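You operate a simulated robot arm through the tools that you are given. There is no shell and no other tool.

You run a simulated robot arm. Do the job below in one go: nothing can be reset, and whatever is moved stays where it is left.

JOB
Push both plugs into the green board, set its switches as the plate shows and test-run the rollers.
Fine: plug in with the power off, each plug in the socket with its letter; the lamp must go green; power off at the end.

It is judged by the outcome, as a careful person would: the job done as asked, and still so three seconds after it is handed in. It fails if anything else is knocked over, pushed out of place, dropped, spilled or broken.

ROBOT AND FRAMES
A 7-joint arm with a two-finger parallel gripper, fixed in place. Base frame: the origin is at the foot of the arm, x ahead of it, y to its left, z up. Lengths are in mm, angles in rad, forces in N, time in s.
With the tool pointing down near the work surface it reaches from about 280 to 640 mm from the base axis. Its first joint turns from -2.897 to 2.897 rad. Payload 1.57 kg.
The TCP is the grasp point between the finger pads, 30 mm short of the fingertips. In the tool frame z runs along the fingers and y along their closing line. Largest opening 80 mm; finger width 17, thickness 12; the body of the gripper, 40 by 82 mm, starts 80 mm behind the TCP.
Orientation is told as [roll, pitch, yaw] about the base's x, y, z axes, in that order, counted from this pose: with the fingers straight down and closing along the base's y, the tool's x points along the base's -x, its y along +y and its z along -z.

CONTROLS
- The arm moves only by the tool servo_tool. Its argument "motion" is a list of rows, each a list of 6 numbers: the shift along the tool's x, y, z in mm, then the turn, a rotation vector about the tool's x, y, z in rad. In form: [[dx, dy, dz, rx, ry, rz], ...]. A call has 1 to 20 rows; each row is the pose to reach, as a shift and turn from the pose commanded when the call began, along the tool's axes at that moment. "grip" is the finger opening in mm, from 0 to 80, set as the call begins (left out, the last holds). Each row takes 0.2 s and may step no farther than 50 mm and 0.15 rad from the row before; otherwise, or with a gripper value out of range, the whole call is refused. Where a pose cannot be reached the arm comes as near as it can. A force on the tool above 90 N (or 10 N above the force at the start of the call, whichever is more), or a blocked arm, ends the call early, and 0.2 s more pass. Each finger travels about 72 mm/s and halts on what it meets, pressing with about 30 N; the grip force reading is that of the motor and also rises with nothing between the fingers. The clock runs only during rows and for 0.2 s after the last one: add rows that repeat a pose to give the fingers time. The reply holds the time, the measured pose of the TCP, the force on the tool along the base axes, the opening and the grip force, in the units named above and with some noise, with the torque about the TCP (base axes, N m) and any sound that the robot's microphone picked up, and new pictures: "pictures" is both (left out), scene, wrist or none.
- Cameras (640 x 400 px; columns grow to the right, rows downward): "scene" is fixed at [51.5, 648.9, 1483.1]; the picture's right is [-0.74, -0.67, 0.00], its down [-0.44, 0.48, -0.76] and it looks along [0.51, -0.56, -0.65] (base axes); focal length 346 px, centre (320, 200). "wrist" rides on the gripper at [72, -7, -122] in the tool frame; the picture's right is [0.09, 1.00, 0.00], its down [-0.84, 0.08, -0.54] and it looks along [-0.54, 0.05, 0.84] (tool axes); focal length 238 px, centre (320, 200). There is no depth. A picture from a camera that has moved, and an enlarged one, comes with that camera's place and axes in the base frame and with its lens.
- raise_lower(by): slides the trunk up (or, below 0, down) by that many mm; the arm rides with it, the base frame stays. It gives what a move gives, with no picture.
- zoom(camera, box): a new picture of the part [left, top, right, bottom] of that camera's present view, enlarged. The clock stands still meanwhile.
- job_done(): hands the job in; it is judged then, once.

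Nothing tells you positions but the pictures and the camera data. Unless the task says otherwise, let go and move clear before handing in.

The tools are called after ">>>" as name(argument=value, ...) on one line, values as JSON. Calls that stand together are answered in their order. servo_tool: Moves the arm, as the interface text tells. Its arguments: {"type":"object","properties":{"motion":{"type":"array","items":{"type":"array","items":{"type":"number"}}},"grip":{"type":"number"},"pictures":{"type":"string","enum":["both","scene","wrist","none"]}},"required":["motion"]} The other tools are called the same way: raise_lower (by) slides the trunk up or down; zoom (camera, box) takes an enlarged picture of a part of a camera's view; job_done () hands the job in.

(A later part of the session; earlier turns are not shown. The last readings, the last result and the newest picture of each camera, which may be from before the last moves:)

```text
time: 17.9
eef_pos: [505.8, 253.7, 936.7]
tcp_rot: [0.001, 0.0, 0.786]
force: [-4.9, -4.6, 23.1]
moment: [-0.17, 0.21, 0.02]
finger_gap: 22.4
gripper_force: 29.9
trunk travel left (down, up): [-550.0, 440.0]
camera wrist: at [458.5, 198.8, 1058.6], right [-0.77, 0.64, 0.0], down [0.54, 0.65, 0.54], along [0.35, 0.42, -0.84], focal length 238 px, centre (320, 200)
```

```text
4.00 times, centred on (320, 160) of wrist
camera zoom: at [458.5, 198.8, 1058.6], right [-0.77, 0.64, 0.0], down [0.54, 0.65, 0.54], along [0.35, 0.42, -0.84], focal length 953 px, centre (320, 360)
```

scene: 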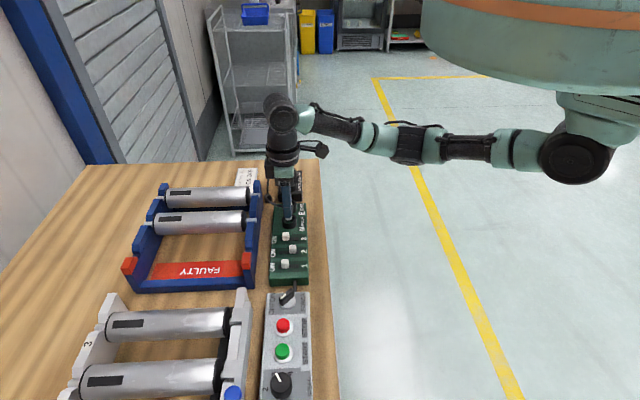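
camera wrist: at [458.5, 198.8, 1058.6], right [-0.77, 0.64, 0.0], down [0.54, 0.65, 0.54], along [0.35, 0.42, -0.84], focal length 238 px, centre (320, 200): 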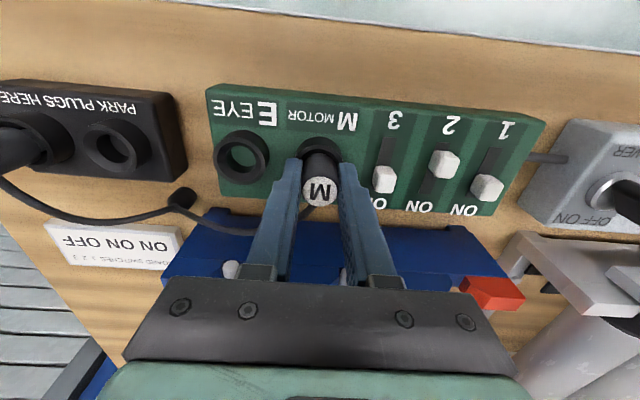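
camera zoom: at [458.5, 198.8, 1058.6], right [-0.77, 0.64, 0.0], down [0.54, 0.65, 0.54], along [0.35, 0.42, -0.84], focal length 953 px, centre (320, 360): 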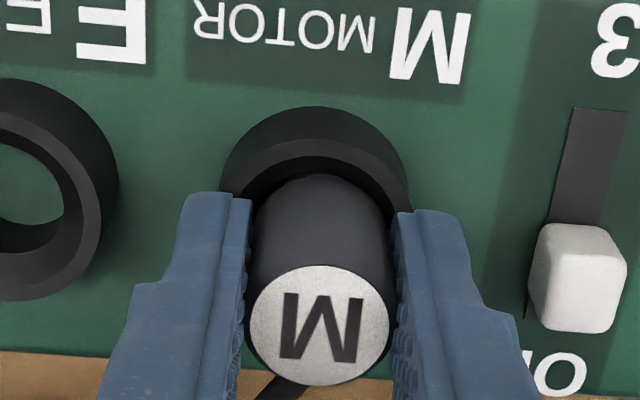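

Pin is in the hole and side load is nearly balanced, but the grip slips at about 25 N. I'll centre it, release, rise and close the fingers to push from above.

>>> servo_tool(motion=[[0.5, 0, 0, 0, 0, 0], [0.5, 0, -1, 0, 0, 0]], pictures="none")

>>> servo_tool(motion=[[0, 0, 0, 0, 0, 0], [0, 0, 0, 0, 0, 0]], grip=46, pictures="none")

>>> servo_tool(motion=[[0, 0, -10, 0, 0, 0], [0, 0, -20, 0, 0, 0], [0, 0, -30, 0, 0, 0], [0, 0, -40, 0, 0, 0], [0, 0, -50, 0, 0, 0], [0, 0, -50, 0, 0, 0]], pictures="both")

>>> zoom(camera="wrist", box=[270, 90, 370, 190])

>>> zoom(camera="scene", box=[250, 160, 330, 240])

```text
time: 18.5
eef_pos: [507.2, 253.6, 938.1]
tcp_rot: [0.0, -0.001, 0.784]
force: [-3.1, 0.9, 16.4]
moment: [-0.01, 0.13, -0.01]
finger_gap: 22.7
gripper_force: 30.4
trunk travel left (down, up): [-550.0, 440.0]
```

```text
time: 19.1
eef_pos: [509.1, 252.0, 936.1]
tcp_rot: [-0.002, 0.003, 0.78]
force: [0.4, -1.5, -0.6]
moment: [0.07, 0.05, -0.01]
finger_gap: 45.8
gripper_force: 0.9
trunk travel left (down, up): [-550.0, 440.0]
```

```text
time: 20.5
eef_pos: [505.7, 252.3, 988.2]
tcp_rot: [0.0, 0.001, 0.783]
force: [-0.2, 0.1, -1.4]
moment: [-0.03, -0.01, -0.01]
finger_gap: 45.8
gripper_force: 0.0
trunk travel left (down, up): [-550.0, 440.0]
camera wrist: at [458.5, 198.4, 1108.6], right [-0.77, 0.64, 0.0], down [0.54, 0.65, 0.54], along [0.35, 0.42, -0.84], focal length 238 px, centre (320, 200)
```

scene: 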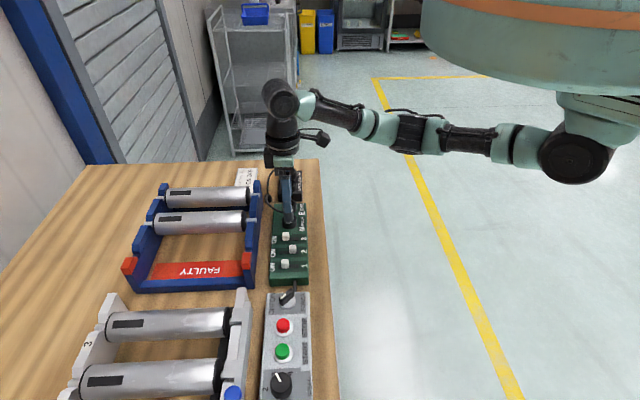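
wrist: 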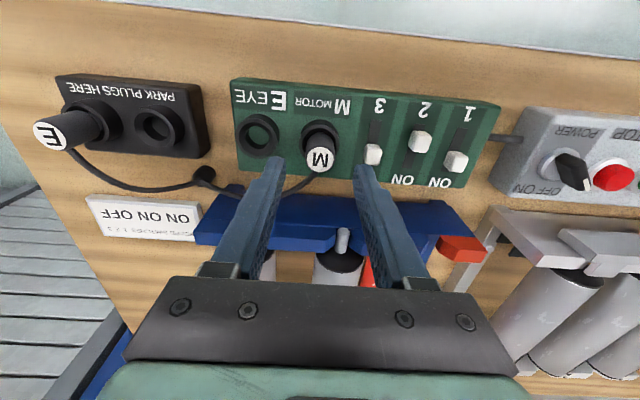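

```text
4.00 times, centred on (320, 140) of wrist
camera zoom: at [458.5, 198.4, 1108.6], right [-0.77, 0.64, 0.0], down [0.54, 0.65, 0.54], along [0.35, 0.42, -0.84], focal length 953 px, centre (320, 440)
```

zoom: 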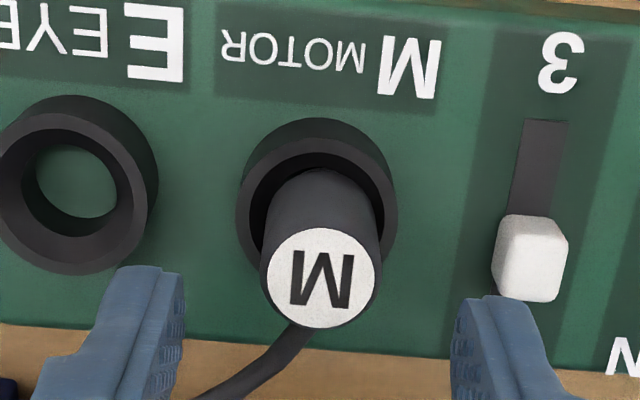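

```text
5.00 times, centred on (290, 200) of scene
camera zoom: at [51.5, 648.9, 1483.1], right [-0.74, -0.67, 0.0], down [-0.44, 0.48, -0.76], along [0.51, -0.56, -0.65], focal length 1728 px, centre (470, 200)
```

zoom: 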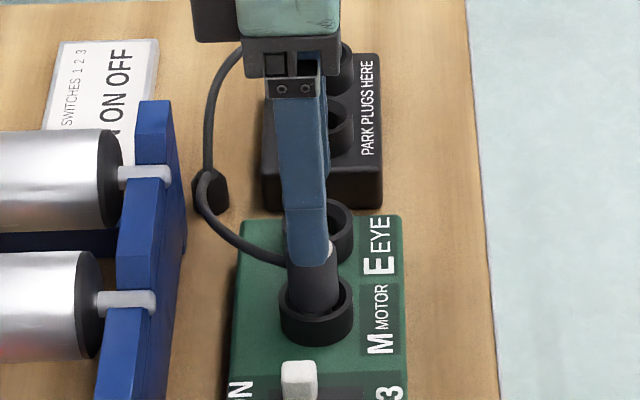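

The M plug sits upright in its socket, about 1.5 mm shy of parked depth. I'll close the fingers, centre over its top and push down gently.

>>> servo_tool(motion=[[-1.8, -0.6, 0, 0, 0, 0], [-1.8, -0.6, 0, 0, 0, 0], [-1.8, -0.6, 4, 0, 0, 0], [-1.8, -0.6, 10, 0, 0, 0], [-1.8, -0.6, 15, 0, 0, 0], [-1.8, -0.6, 15, 0, 0, 0]], grip=0, pictures="both")

>>> zoom(camera="scene", box=[250, 160, 330, 240])

>>> zoom(camera="wrist", box=[270, 90, 370, 190])

```text
time: 21.9
eef_pos: [508.3, 254.4, 972.3]
tcp_rot: [-0.001, 0.003, 0.784]
force: [-0.9, 0.1, -0.3]
moment: [0.01, 0.0, -0.01]
finger_gap: 0.2
gripper_force: 21.5
trunk travel left (down, up): [-550.0, 440.0]
camera wrist: at [461.9, 199.4, 1093.2], right [-0.77, 0.64, 0.0], down [0.54, 0.65, 0.54], along [0.35, 0.42, -0.84], focal length 238 px, centre (320, 200)
```

scene: 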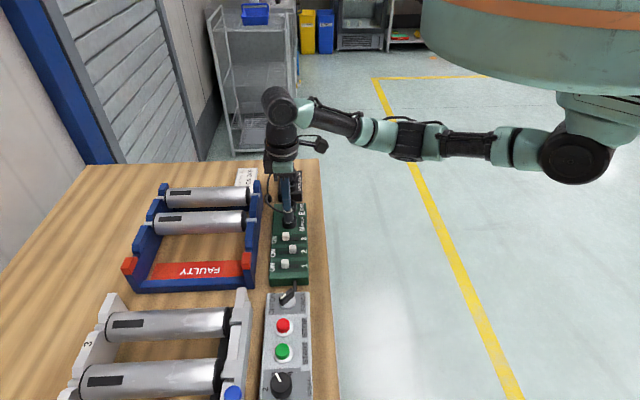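
wrist: 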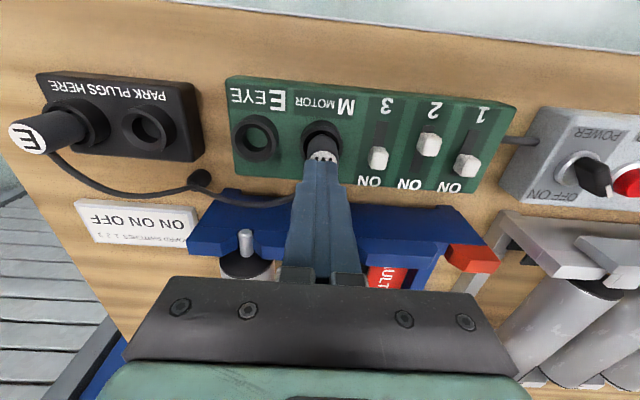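

```text
5.00 times, centred on (290, 200) of scene
camera zoom: at [51.5, 648.9, 1483.1], right [-0.74, -0.67, 0.0], down [-0.44, 0.48, -0.76], along [0.51, -0.56, -0.65], focal length 1728 px, centre (470, 200)
```

zoom: 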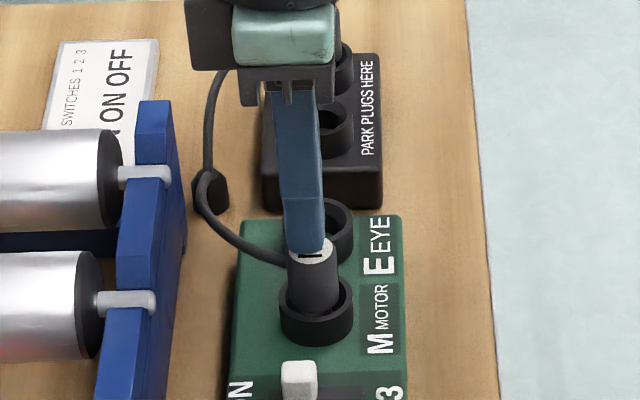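

```text
4.00 times, centred on (320, 140) of wrist
camera zoom: at [461.9, 199.4, 1093.2], right [-0.77, 0.64, 0.0], down [0.54, 0.65, 0.54], along [0.35, 0.42, -0.84], focal length 953 px, centre (320, 440)
```

zoom: 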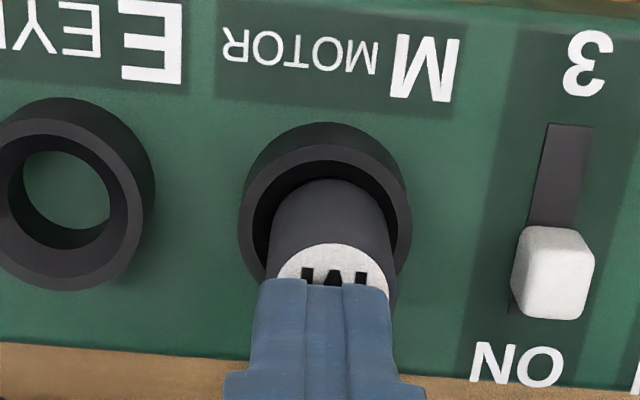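

Closed fingertips are nearly centred over the plug top. Pushing down in 1 mm steps.

>>> servo_tool(motion=[[1, 1, 0, 0, 0, 0], [1, 1, 2, 0, 0, 0], [1, 1, 3.5, 0, 0, 0], [1, 1, 5, 0, 0, 0], [1, 1, 5, 0, 0, 0]], pictures="none")

>>> servo_tool(motion=[[0, 0, 1, 0, 0, 0], [0, 0, 2, 0, 0, 0], [0, 0, 2, 0, 0, 0]], pictures="wrist")

>>> zoom(camera="wrist", box=[270, 90, 370, 190])

```text
time: 23.1
eef_pos: [508.4, 254.8, 968.0]
tcp_rot: [-0.001, -0.002, 0.782]
force: [0.4, -0.1, 7.0]
moment: [0.05, -0.04, -0.01]
finger_gap: 0.1
gripper_force: 21.4
trunk travel left (down, up): [-550.0, 440.0]
```

```text
time: 23.9
eef_pos: [505.9, 255.3, 967.1]
tcp_rot: [-0.001, -0.005, 0.783]
force: [2.1, -0.5, 19.0]
moment: [0.05, -0.17, 0.01]
finger_gap: 0.0
gripper_force: 20.8
trunk travel left (down, up): [-550.0, 440.0]
camera wrist: at [457.8, 199.9, 1088.4], right [-0.77, 0.64, 0.0], down [0.54, 0.64, 0.54], along [0.35, 0.42, -0.84], focal length 238 px, centre (320, 200)
```

wrist: 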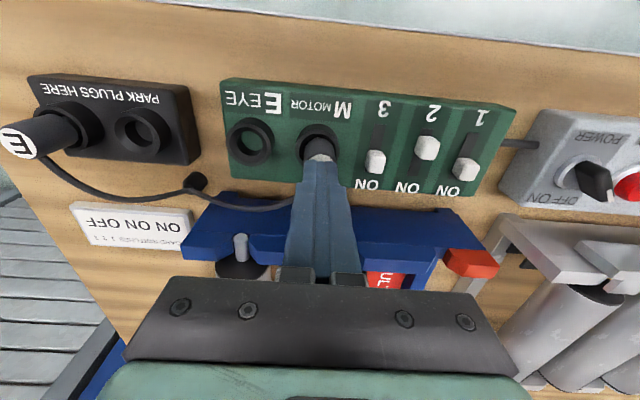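

```text
4.00 times, centred on (320, 140) of wrist
camera zoom: at [457.8, 199.9, 1088.4], right [-0.77, 0.64, 0.0], down [0.54, 0.64, 0.54], along [0.35, 0.42, -0.84], focal length 953 px, centre (320, 440)
```

zoom: 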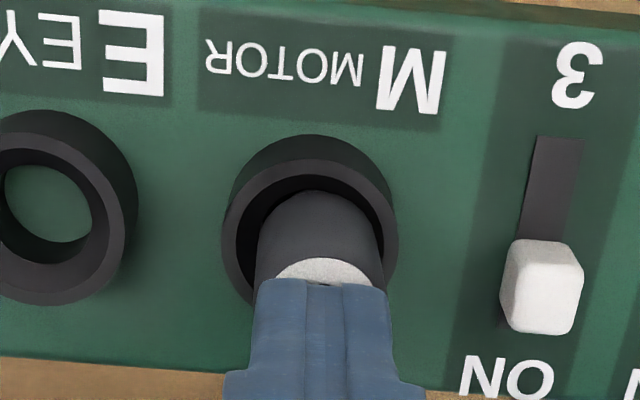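

Contact at 19 N with the plug top near z≈936.5. Pushing further.

>>> servo_tool(motion=[[0, 0, 1, 0, 0, 0], [0, 0, 2, 0, 0, 0], [0, 0, 2, 0, 0, 0]], pictures="none")

>>> servo_tool(motion=[[0, 0, 1, 0, 0, 0], [0, 0, 2, 0, 0, 0], [0, 0, 2, 0, 0, 0]], pictures="wrist")

>>> zoom(camera="wrist", box=[270, 90, 370, 190])

```text
time: 24.7
eef_pos: [506.4, 254.5, 967.0]
tcp_rot: [-0.001, -0.007, 0.783]
force: [1.0, -0.6, 36.1]
moment: [-0.07, -0.1, 0.02]
finger_gap: 0.0
gripper_force: 21.3
trunk travel left (down, up): [-550.0, 440.0]
```

```text
time: 25.5
eef_pos: [506.9, 254.6, 967.3]
tcp_rot: [-0.001, -0.008, 0.784]
force: [0.2, -0.3, 39.6]
moment: [-0.01, -0.01, 0.01]
finger_gap: 0.2
gripper_force: 21.3
trunk travel left (down, up): [-550.0, 440.0]
camera wrist: at [457.9, 198.9, 1087.7], right [-0.77, 0.64, 0.0], down [0.53, 0.64, 0.55], along [0.35, 0.42, -0.84], focal length 238 px, centre (320, 200)
```

wrist: 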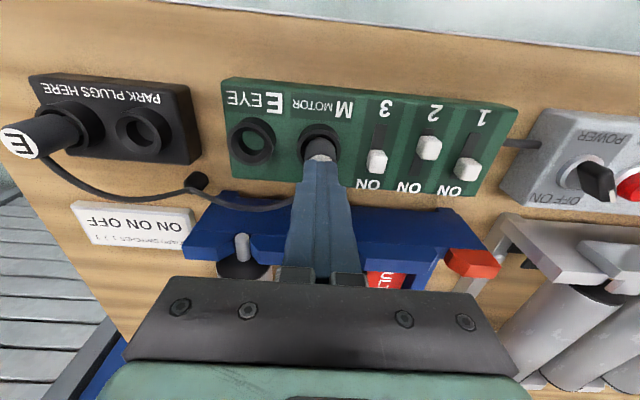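

```text
4.00 times, centred on (320, 140) of wrist
camera zoom: at [457.9, 198.9, 1087.7], right [-0.77, 0.64, 0.0], down [0.53, 0.64, 0.55], along [0.35, 0.42, -0.84], focal length 953 px, centre (320, 440)
```

zoom: 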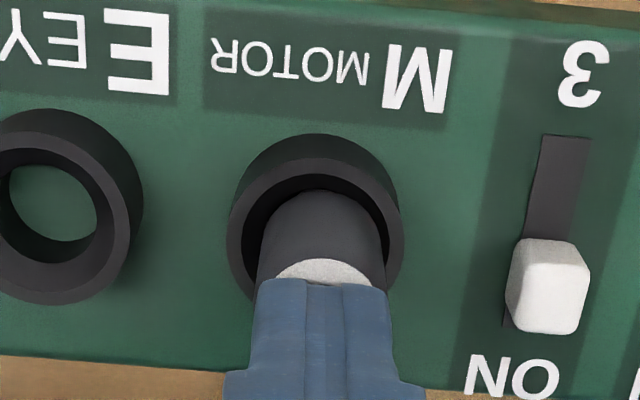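

At 40 N the plug top stops firmly at z≈935.7, the same depth as when parked, so M looks seated. Rising, opening and moving over to the parked E plug.

>>> servo_tool(motion=[[0, 0, -10, 0, 0, 0], [0, 0, -25, 0, 0, 0], [0, 0, -35, 0, 0, 0], [0, 0, -35, 0, 0, 0]], pictures="wrist")

>>> zoom(camera="wrist", box=[240, 80, 400, 180])

>>> servo_tool(motion=[[0, -30, 0, 0, 0, 0], [0, -70, 0, 0, 0, 0], [0, -110, 0, 0, 0, 0], [0, -150, 0, 0, 0, 0], [0, -180, 0, 0, 0, 0], [0, -197, 0, 0, 0, 0], [0, -197, 0, 0, 0, 0], [0, -197, 0, 0, 0, 0]], grip=46, pictures="both")

>>> zoom(camera="wrist", box=[240, 80, 400, 180])

>>> zoom(camera="scene", box=[250, 140, 330, 240])

```text
time: 26.5
eef_pos: [508.3, 253.3, 995.9]
tcp_rot: [0.001, 0.002, 0.785]
force: [-0.8, 0.2, 0.1]
moment: [0.02, 0.01, 0.02]
finger_gap: 0.1
gripper_force: 21.1
trunk travel left (down, up): [-550.0, 440.0]
camera wrist: at [459.5, 199.3, 1116.7], right [-0.77, 0.64, 0.0], down [0.54, 0.65, 0.54], along [0.35, 0.42, -0.84], focal length 238 px, centre (320, 200)
```

wrist: 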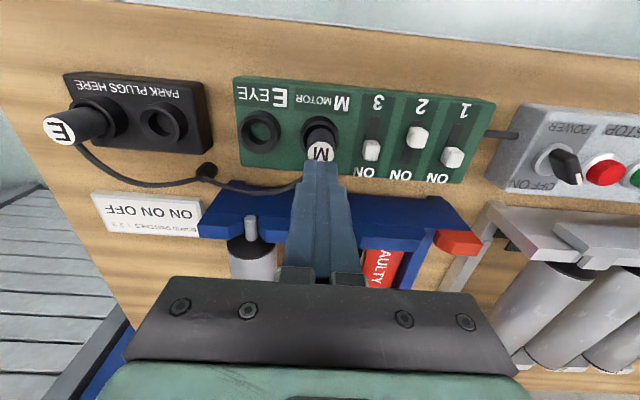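

```text
4.00 times, centred on (320, 130) of wrist
camera zoom: at [459.5, 199.3, 1116.7], right [-0.77, 0.64, 0.0], down [0.54, 0.65, 0.54], along [0.35, 0.42, -0.84], focal length 953 px, centre (320, 480)
```

zoom: 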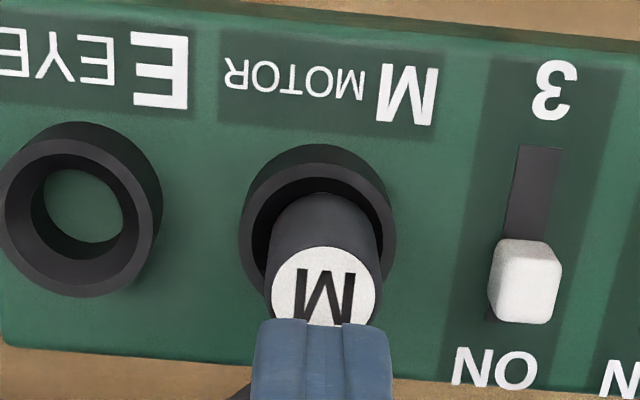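

```text
time: 28.3
eef_pos: [648.4, 118.0, 999.0]
tcp_rot: [0.0, 0.001, 0.787]
force: [-0.4, 0.5, -0.2]
moment: [0.01, 0.01, 0.02]
finger_gap: 46.0
gripper_force: 0.1
trunk travel left (down, up): [-550.0, 440.0]
camera wrist: at [599.4, 62.9, 1119.9], right [-0.77, 0.64, 0.0], down [0.54, 0.65, 0.54], along [0.35, 0.42, -0.84], focal length 238 px, centre (320, 200)
```

scene: 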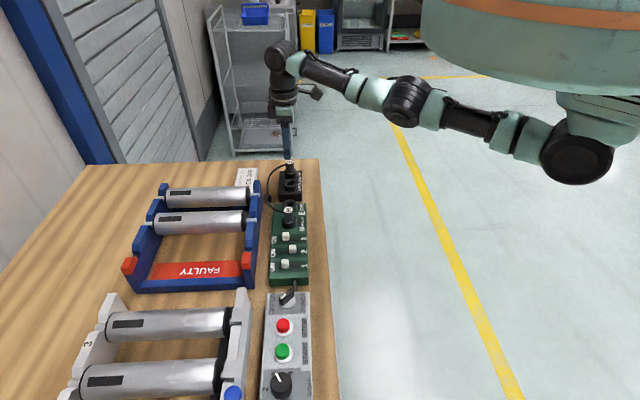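
wrist: 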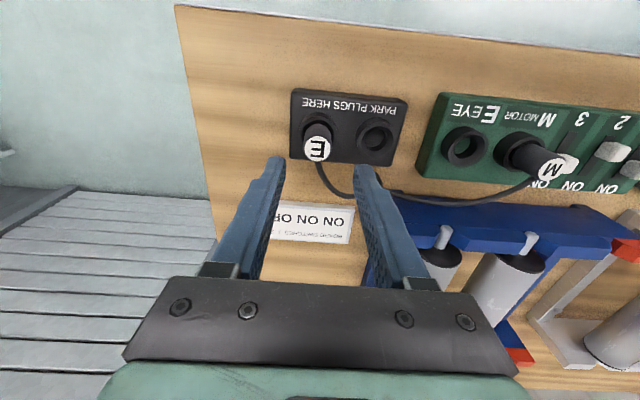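

```text
4.00 times, centred on (320, 130) of wrist
camera zoom: at [599.4, 62.9, 1119.9], right [-0.77, 0.64, 0.0], down [0.54, 0.65, 0.54], along [0.35, 0.42, -0.84], focal length 953 px, centre (320, 480)
```

zoom: 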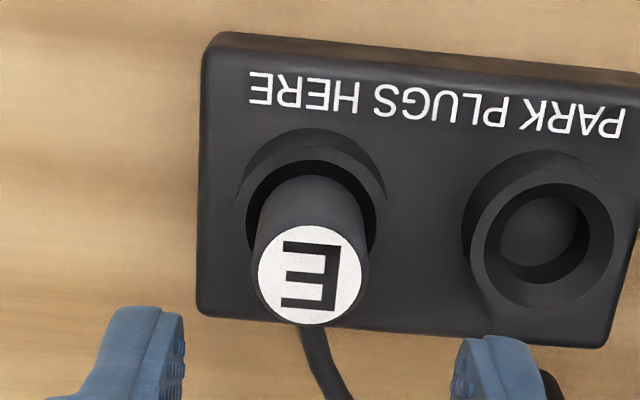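

```text
4.00 times, centred on (290, 190) of scene
camera zoom: at [51.5, 648.9, 1483.1], right [-0.74, -0.67, 0.0], down [-0.44, 0.48, -0.76], along [0.51, -0.56, -0.65], focal length 1382 px, centre (440, 240)
```

zoom: 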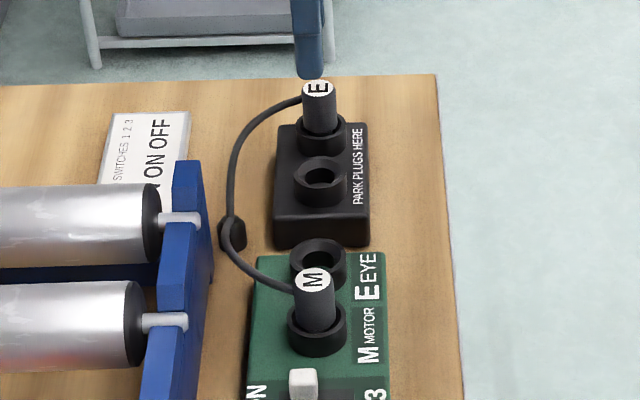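

M is upright in its socket and E remains parked. Fine correction, then descend on E.

>>> servo_tool(motion=[[2.0, -2.7, 10, 0, 0, 0], [2.0, -2.7, 20, 0, 0, 0], [2.0, -2.7, 30, 0, 0, 0], [2.0, -2.7, 40, 0, 0, 0], [2.0, -2.7, 50, 0, 0, 0], [2.0, -2.7, 58, 0, 0, 0], [2.0, -2.7, 58, 0, 0, 0], [2.0, -2.7, 58, 0, 0, 0]], pictures="wrist")

>>> zoom(camera="wrist", box=[260, 100, 380, 210])

```text
time: 30.1
eef_pos: [647.0, 110.8, 936.7]
tcp_rot: [0.001, 0.003, 0.783]
force: [0.2, 0.2, -0.8]
moment: [-0.03, 0.01, 0.01]
finger_gap: 46.0
gripper_force: 0.0
trunk travel left (down, up): [-550.0, 440.0]
camera wrist: at [599.7, 56.6, 1058.2], right [-0.77, 0.64, 0.0], down [0.54, 0.65, 0.54], along [0.35, 0.42, -0.84], focal length 238 px, centre (320, 200)
```

wrist: 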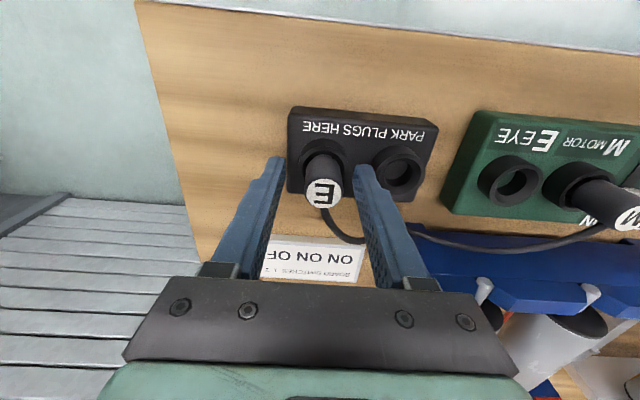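

```text
3.64 times, centred on (320, 155) of wrist
camera zoom: at [599.7, 56.6, 1058.2], right [-0.77, 0.64, 0.0], down [0.54, 0.65, 0.54], along [0.35, 0.42, -0.84], focal length 867 px, centre (320, 364)
```

zoom: 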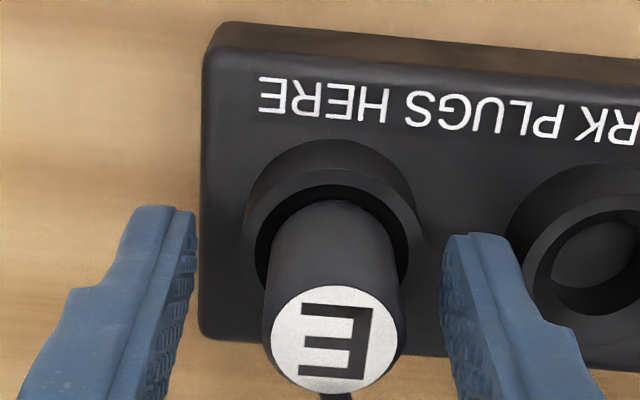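

Measured offset is about 2 mm; correcting before closing.

>>> servo_tool(motion=[[-1.1, 1, 0, 0, 0, 0], [-2.2, 2, 0, 0, 0, 0], [-2.2, 2, 0, 0, 0, 0], [-2.2, 2, 0, 0, 0, 0]], pictures="wrist")

>>> zoom(camera="wrist", box=[260, 100, 380, 210])

```text
time: 31.1
eef_pos: [647.5, 113.7, 938.1]
tcp_rot: [-0.001, 0.002, 0.785]
force: [0.1, 0.5, 0.2]
moment: [-0.02, 0.0, -0.01]
finger_gap: 45.9
gripper_force: 0.1
trunk travel left (down, up): [-550.0, 440.0]
camera wrist: at [599.8, 59.2, 1059.4], right [-0.77, 0.64, 0.0], down [0.54, 0.65, 0.54], along [0.35, 0.42, -0.84], focal length 238 px, centre (320, 200)
```

wrist: 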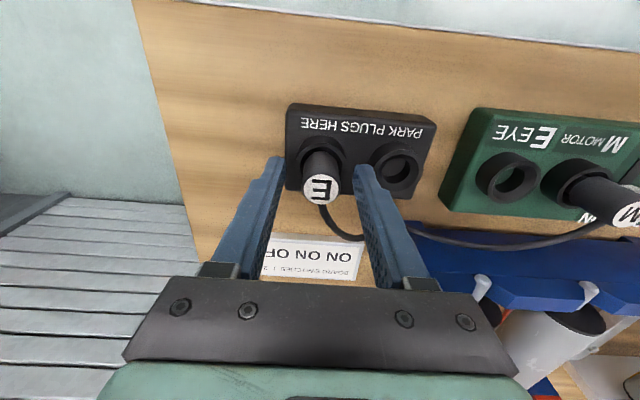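

```text
3.64 times, centred on (320, 155) of wrist
camera zoom: at [599.8, 59.2, 1059.4], right [-0.77, 0.64, 0.0], down [0.54, 0.65, 0.54], along [0.35, 0.42, -0.84], focal length 867 px, centre (320, 364)
```

zoom: 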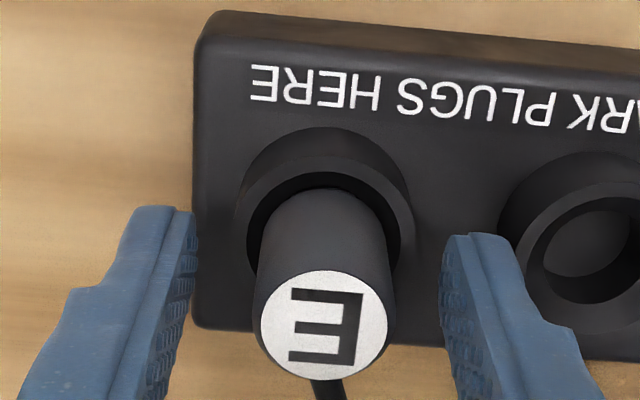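

Now centred within a millimetre. Closing on E and lifting it out.

>>> servo_tool(motion=[[0, 0, 0, 0, 0, 0], [0, 0, 0, 0, 0, 0], [0, 0, 0, 0, 0, 0]], grip=0, pictures="none")

>>> servo_tool(motion=[[0, 0, -6, 0, 0, 0], [0, 0, -14, 0, 0, 0], [0, 0, -24, 0, 0, 0], [0, 0, -34, 0, 0, 0], [0, 0, -44, 0, 0, 0], [0, 0, -54, 0, 0, 0], [0, 0, -62, 0, 0, 0], [0, 0, -62, 0, 0, 0], [0, 0, -62, 0, 0, 0]], pictures="wrist")

>>> zoom(camera="wrist", box=[280, 100, 360, 150])

```text
time: 31.9
eef_pos: [648.2, 114.0, 938.4]
tcp_rot: [0.002, 0.001, 0.783]
force: [-0.1, -0.2, 0.4]
moment: [0.0, -0.03, 0.02]
finger_gap: 21.8
gripper_force: 30.1
trunk travel left (down, up): [-550.0, 440.0]
```

```text
time: 33.9
eef_pos: [648.6, 115.0, 1000.7]
tcp_rot: [0.0, 0.001, 0.783]
force: [0.3, -0.7, 0.3]
moment: [-0.01, 0.04, 0.01]
finger_gap: 22.2
gripper_force: 29.4
trunk travel left (down, up): [-550.0, 440.0]
camera wrist: at [600.6, 60.4, 1121.2], right [-0.77, 0.64, 0.0], down [0.54, 0.65, 0.54], along [0.35, 0.42, -0.84], focal length 238 px, centre (320, 200)
```

wrist: 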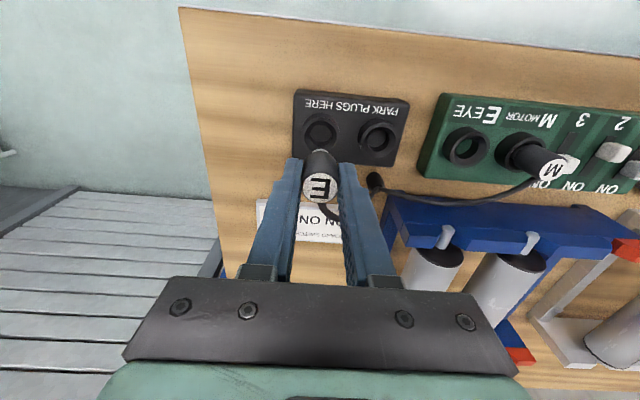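

```text
8.00 times, centred on (320, 125) of wrist
camera zoom: at [600.6, 60.4, 1121.2], right [-0.77, 0.64, 0.0], down [0.54, 0.65, 0.54], along [0.35, 0.42, -0.84], focal length 1907 px, centre (320, 800)
```

zoom: 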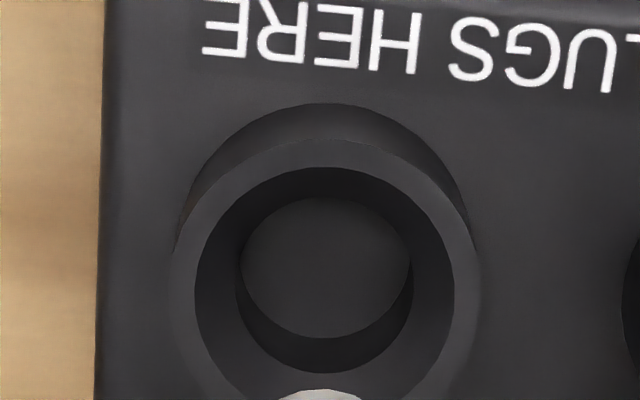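

E is out of the park. Carrying it 142 mm along the row to above the E socket.

>>> servo_tool(motion=[[0, 20, 0, 0, 0, 0], [0, 50, 0, 0, 0, 0], [0, 82, 0, 0, 0, 0], [0, 115, 0, 0, 0, 0], [0, 136, 0, 0, 0, 0], [0, 142, 0, 0, 0, 0], [0, 142, 0, 0, 0, 0], [0, 142, 0, 0, 0, 0]], pictures="both")

>>> zoom(camera="wrist", box=[280, 100, 360, 150])

>>> zoom(camera="scene", box=[250, 140, 330, 240])

```text
time: 35.7
eef_pos: [545.7, 217.0, 1000.5]
tcp_rot: [0.0, 0.002, 0.785]
force: [-0.4, 0.1, -0.5]
moment: [0.03, -0.01, 0.02]
finger_gap: 22.0
gripper_force: 30.2
trunk travel left (down, up): [-550.0, 440.0]
camera wrist: at [498.3, 161.3, 1121.5], right [-0.77, 0.64, 0.0], down [0.54, 0.65, 0.54], along [0.35, 0.42, -0.84], focal length 238 px, centre (320, 200)
```

scene: 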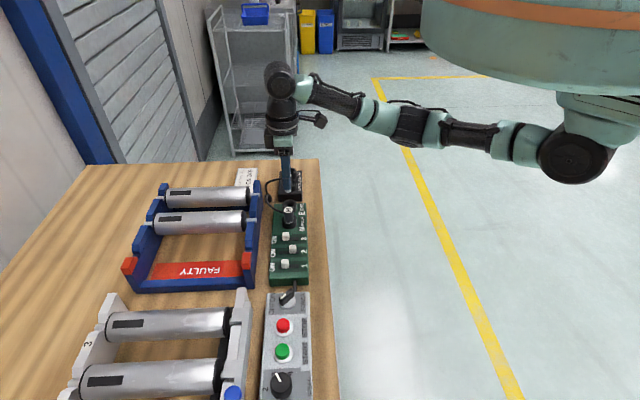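
wrist: 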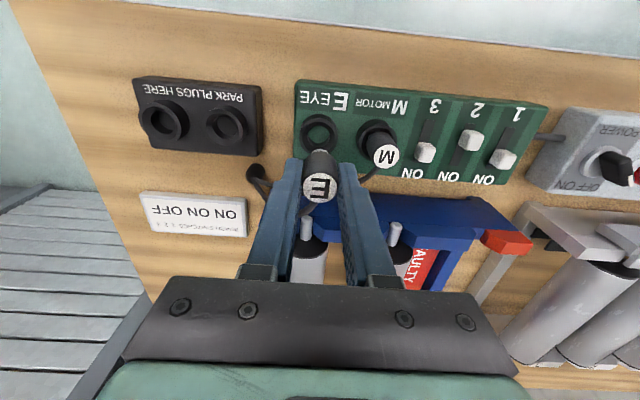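

```text
8.00 times, centred on (320, 125) of wrist
camera zoom: at [498.3, 161.3, 1121.5], right [-0.77, 0.64, 0.0], down [0.54, 0.65, 0.54], along [0.35, 0.42, -0.84], focal length 1907 px, centre (320, 800)
```

zoom: 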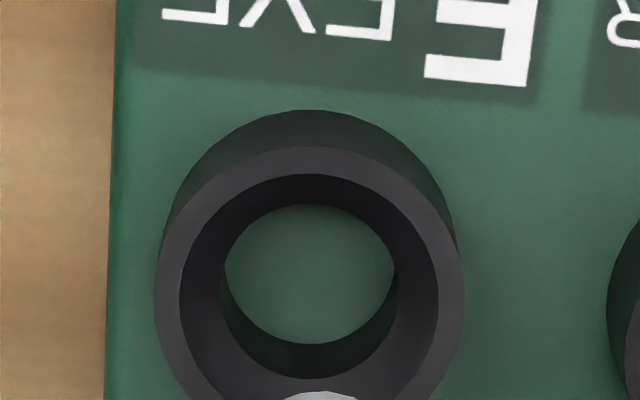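

```text
4.00 times, centred on (290, 190) of scene
camera zoom: at [51.5, 648.9, 1483.1], right [-0.74, -0.67, 0.0], down [-0.44, 0.48, -0.76], along [0.51, -0.56, -0.65], focal length 1382 px, centre (440, 240)
```

zoom: 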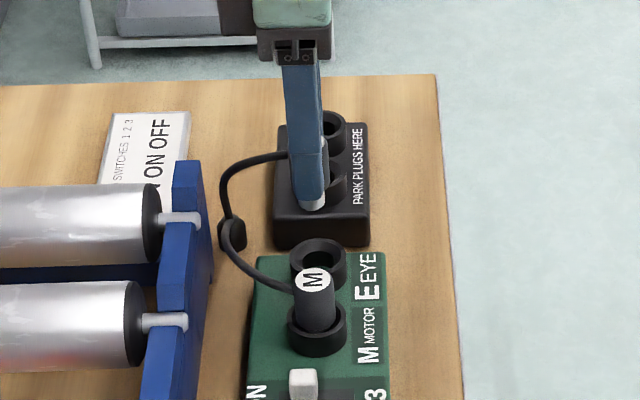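

The E socket displacement matches M's (141.8 mm). Correcting 2.2 mm and descending.

>>> servo_tool(motion=[[0.4, -2.2, 5, 0, 0, 0], [0.4, -2.2, 15, 0, 0, 0], [0.4, -2.2, 25, 0, 0, 0], [0.4, -2.2, 35, 0, 0, 0], [0.4, -2.2, 40, 0, 0, 0], [0.4, -2.2, 40, 0, 0, 0]], pictures="wrist")

>>> zoom(camera="wrist", box=[270, 110, 370, 210])

```text
time: 37.1
eef_pos: [547.9, 214.6, 961.3]
tcp_rot: [0.001, 0.001, 0.784]
force: [0.3, 0.0, 0.0]
moment: [0.0, 0.02, 0.03]
finger_gap: 22.3
gripper_force: 30.0
trunk travel left (down, up): [-550.0, 440.0]
camera wrist: at [500.2, 159.1, 1081.9], right [-0.77, 0.64, 0.0], down [0.54, 0.65, 0.54], along [0.35, 0.42, -0.84], focal length 238 px, centre (320, 200)
```

wrist: 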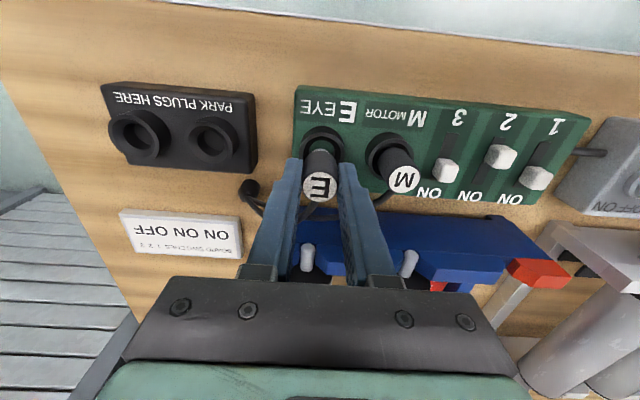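

```text
4.00 times, centred on (320, 160) of wrist
camera zoom: at [500.2, 159.1, 1081.9], right [-0.77, 0.64, 0.0], down [0.54, 0.65, 0.54], along [0.35, 0.42, -0.84], focal length 953 px, centre (320, 360)
```

zoom: 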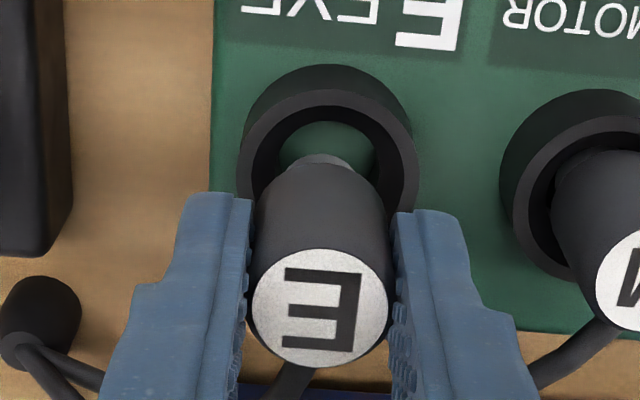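

E is just above its rim, about 1.4 mm off along the row. Correcting and lowering slowly.

>>> servo_tool(motion=[[0.6, 1.4, 3, 0, 0, 0], [0.6, 1.4, 6, 0, 0, 0], [0.6, 1.4, 9, 0, 0, 0], [0.6, 1.4, 12, 0, 0, 0], [0.6, 1.4, 12, 0, 0, 0]], pictures="wrist")

>>> zoom(camera="wrist", box=[270, 110, 370, 210])

```text
time: 38.3
eef_pos: [547.0, 215.8, 947.1]
tcp_rot: [0.001, 0.001, 0.784]
force: [0.2, -0.5, 0.2]
moment: [0.01, -0.02, 0.0]
finger_gap: 21.8
gripper_force: 29.4
trunk travel left (down, up): [-550.0, 440.0]
camera wrist: at [499.1, 160.2, 1068.8], right [-0.77, 0.64, 0.0], down [0.54, 0.65, 0.54], along [0.35, 0.42, -0.84], focal length 238 px, centre (320, 200)
```

wrist: 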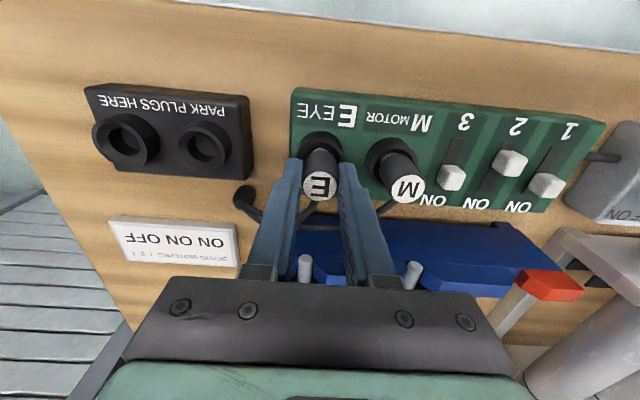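

```text
4.00 times, centred on (320, 160) of wrist
camera zoom: at [499.1, 160.2, 1068.8], right [-0.77, 0.64, 0.0], down [0.54, 0.65, 0.54], along [0.35, 0.42, -0.84], focal length 953 px, centre (320, 360)
```

zoom: 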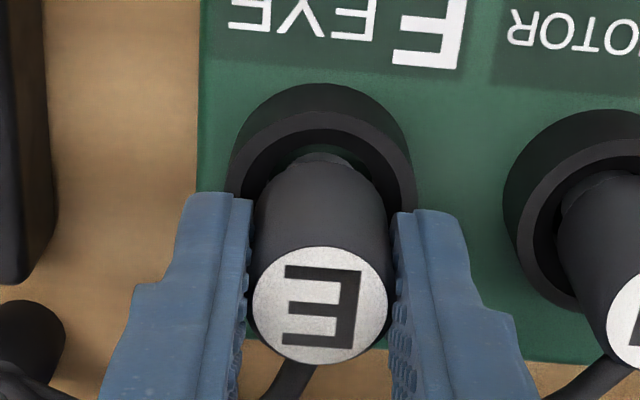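

No contact yet, well centred. Continuing down.

>>> servo_tool(motion=[[0.5, 0, 2, 0, 0, 0], [0.5, 0, 4, 0, 0, 0], [0.5, 0, 6, 0, 0, 0], [0.5, 0, 6, 0, 0, 0]], pictures="none")

>>> servo_tool(motion=[[0, 0, 1.5, 0, 0, 0], [0, 0, 3, 0, 0, 0], [0, 0, 3, 0, 0, 0]], pictures="wrist")

>>> zoom(camera="wrist", box=[270, 110, 370, 210])

```text
time: 39.3
eef_pos: [547.5, 212.7, 943.1]
tcp_rot: [-0.001, 0.001, 0.784]
force: [0.5, 1.2, 2.0]
moment: [0.04, -0.02, 0.01]
finger_gap: 22.2
gripper_force: 29.9
trunk travel left (down, up): [-550.0, 440.0]
```

```text
time: 40.1
eef_pos: [547.6, 213.6, 940.7]
tcp_rot: [-0.002, -0.005, 0.783]
force: [4.8, 2.7, 16.8]
moment: [0.07, -0.3, 0.04]
finger_gap: 22.2
gripper_force: 29.6
trunk travel left (down, up): [-550.0, 440.0]
camera wrist: at [498.1, 158.8, 1062.0], right [-0.77, 0.64, 0.0], down [0.54, 0.64, 0.55], along [0.35, 0.42, -0.84], focal length 238 px, centre (320, 200)
```

wrist: 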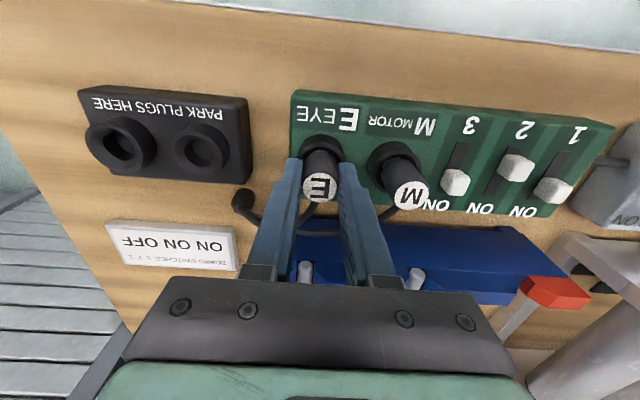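

```text
4.00 times, centred on (320, 160) of wrist
camera zoom: at [498.1, 158.8, 1062.0], right [-0.77, 0.64, 0.0], down [0.54, 0.64, 0.55], along [0.35, 0.42, -0.84], focal length 953 px, centre (320, 360)
```

zoom: 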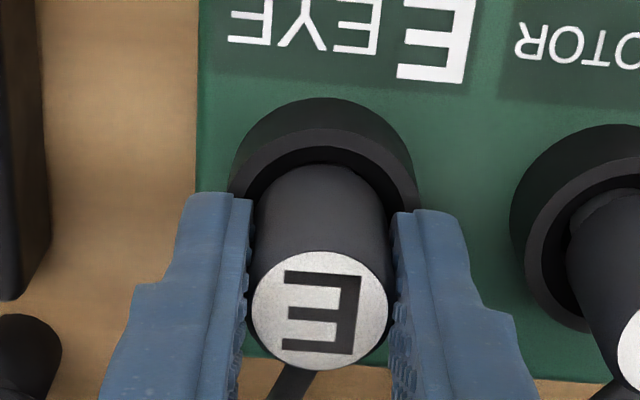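

Small outward side load; shifting 0.6 mm outward and pressing a bit more.

>>> servo_tool(motion=[[-0.6, -0.2, 0, 0, 0, 0], [-0.6, -0.2, 1.5, 0, 0, 0], [-0.6, -0.2, 3, 0, 0, 0], [-0.6, -0.2, 3, 0, 0, 0]], pictures="wrist")

>>> zoom(camera="wrist", box=[270, 110, 370, 210])

```text
time: 41.1
eef_pos: [546.6, 212.4, 938.8]
tcp_rot: [-0.002, -0.003, 0.784]
force: [-0.2, 2.5, 23.0]
moment: [0.2, 0.11, 0.0]
finger_gap: 22.1
gripper_force: 30.5
trunk travel left (down, up): [-550.0, 440.0]
camera wrist: at [498.2, 158.8, 1059.0], right [-0.77, 0.64, 0.0], down [0.54, 0.65, 0.54], along [0.35, 0.42, -0.84], focal length 238 px, centre (320, 200)
```

wrist: 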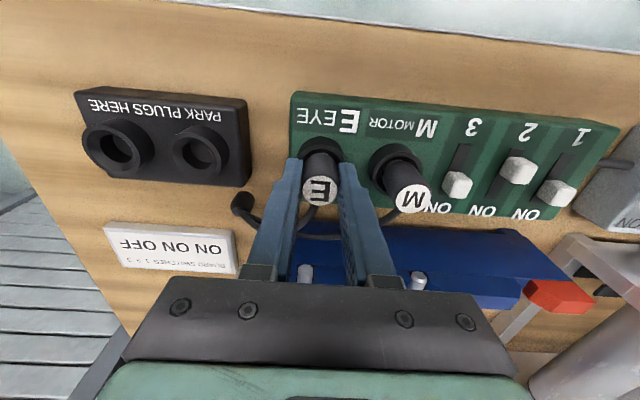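

```text
4.00 times, centred on (320, 160) of wrist
camera zoom: at [498.2, 158.8, 1059.0], right [-0.77, 0.64, 0.0], down [0.54, 0.65, 0.54], along [0.35, 0.42, -0.84], focal length 953 px, centre (320, 360)
```

zoom: 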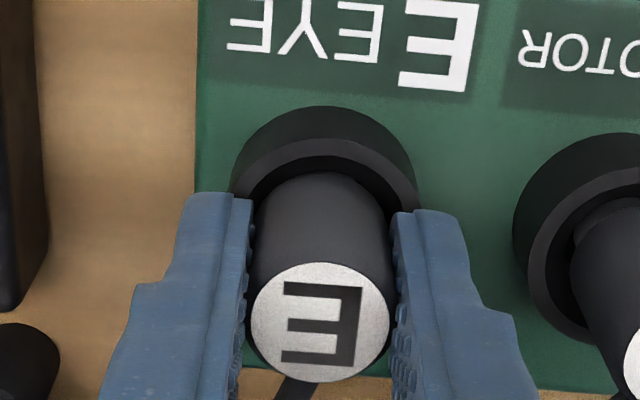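

Same behaviour as M: the grip slips near full depth. Releasing, rising and pushing from above.

>>> servo_tool(motion=[[0, 0, -1.5, 0, 0, 0]], pictures="none")

>>> servo_tool(motion=[[0, 0, 0, 0, 0, 0], [0, 0, 0, 0, 0, 0]], grip=44, pictures="none")

>>> servo_tool(motion=[[0, 0, -10, 0, 0, 0], [0, 0, -20, 0, 0, 0], [0, 0, -30, 0, 0, 0], [0, 0, -40, 0, 0, 0], [0, 0, -50, 0, 0, 0], [0, 0, -50, 0, 0, 0]], pictures="wrist")

>>> zoom(camera="wrist", box=[260, 90, 420, 190])

```text
time: 41.5
eef_pos: [546.2, 213.7, 937.4]
tcp_rot: [0.001, -0.001, 0.782]
force: [-0.1, 2.4, 18.2]
moment: [0.09, -0.02, -0.01]
finger_gap: 22.5
gripper_force: 29.9
trunk travel left (down, up): [-550.0, 440.0]
```

```text
time: 42.1
eef_pos: [546.7, 211.5, 937.2]
tcp_rot: [-0.001, 0.004, 0.782]
force: [3.3, -8.1, 9.5]
moment: [-0.07, 0.07, -0.01]
finger_gap: 37.4
gripper_force: 0.1
trunk travel left (down, up): [-550.0, 440.0]
```

```text
time: 43.5
eef_pos: [547.9, 214.9, 988.1]
tcp_rot: [0.0, 0.002, 0.785]
force: [-0.1, 0.5, -0.8]
moment: [0.0, 0.01, -0.01]
finger_gap: 44.1
gripper_force: 0.1
trunk travel left (down, up): [-550.0, 440.0]
camera wrist: at [499.7, 159.7, 1108.6], right [-0.77, 0.64, 0.0], down [0.54, 0.65, 0.54], along [0.35, 0.42, -0.84], focal length 238 px, centre (320, 200)
```

wrist: 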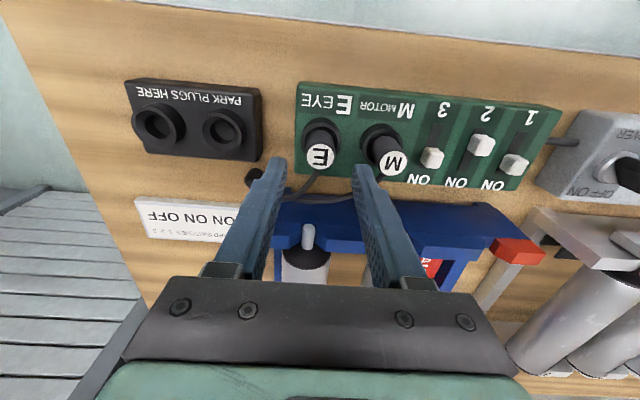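

```text
4.00 times, centred on (340, 140) of wrist
camera zoom: at [499.7, 159.7, 1108.6], right [-0.77, 0.64, 0.0], down [0.54, 0.65, 0.54], along [0.35, 0.42, -0.84], focal length 953 px, centre (240, 440)
```

zoom: 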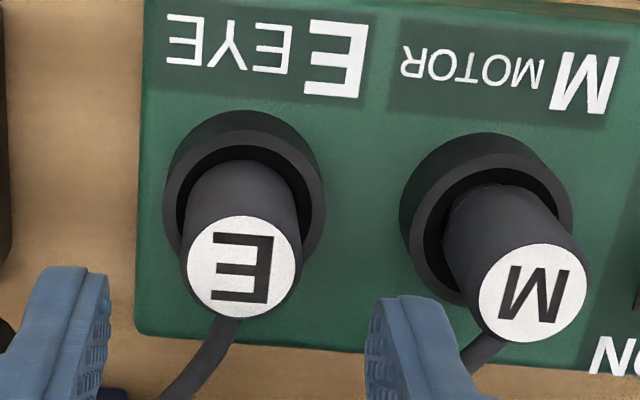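

E's top is already at about z≈936, like M. I'll still press it from the top to be sure it's seated.

>>> servo_tool(motion=[[0, 0, 0, 0, 0, 0], [0, 0, 0, 0, 0, 0], [0, 0, 5, 0, 0, 0], [0, 0, 11, 0, 0, 0], [0, 0, 16, 0, 0, 0], [0, 0, 18, 0, 0, 0], [0, 0, 20, 0, 0, 0], [0, 0, 20, 0, 0, 0]], grip=0, pictures="none")

>>> servo_tool(motion=[[0, 0, 1, 0, 0, 0], [0, 0, 2, 0, 0, 0], [0, 0, 3, 0, 0, 0], [0, 0, 3, 0, 0, 0]], pictures="wrist")

>>> zoom(camera="wrist", box=[260, 90, 420, 190])

```text
time: 45.3
eef_pos: [547.0, 214.5, 967.7]
tcp_rot: [0.0, 0.0, 0.784]
force: [0.3, -0.3, 2.3]
moment: [-0.01, -0.04, -0.01]
finger_gap: 0.1
gripper_force: 20.9
trunk travel left (down, up): [-550.0, 440.0]
```

```text
time: 46.3
eef_pos: [545.6, 213.8, 968.7]
tcp_rot: [-0.002, -0.004, 0.783]
force: [3.1, 0.6, 20.9]
moment: [0.03, -0.15, -0.03]
finger_gap: 0.0
gripper_force: 21.5
trunk travel left (down, up): [-550.0, 440.0]
camera wrist: at [497.7, 158.9, 1088.3], right [-0.77, 0.64, 0.0], down [0.54, 0.64, 0.55], along [0.35, 0.42, -0.84], focal length 238 px, centre (320, 200)
```

wrist: 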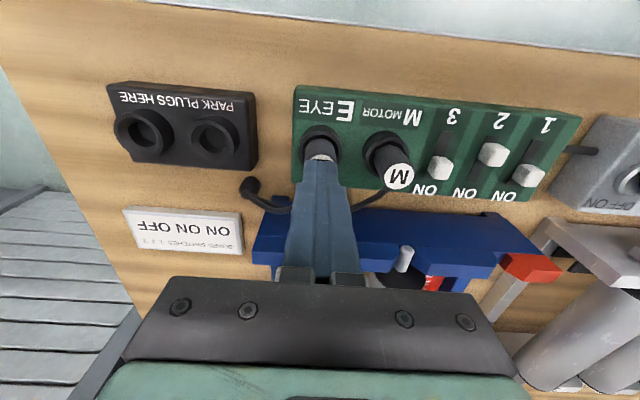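

```text
4.00 times, centred on (340, 140) of wrist
camera zoom: at [497.7, 158.9, 1088.3], right [-0.77, 0.64, 0.0], down [0.54, 0.64, 0.55], along [0.35, 0.42, -0.84], focal length 953 px, centre (240, 440)
```

zoom: 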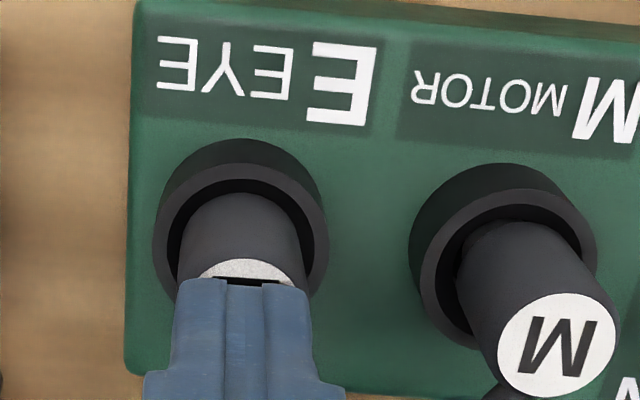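

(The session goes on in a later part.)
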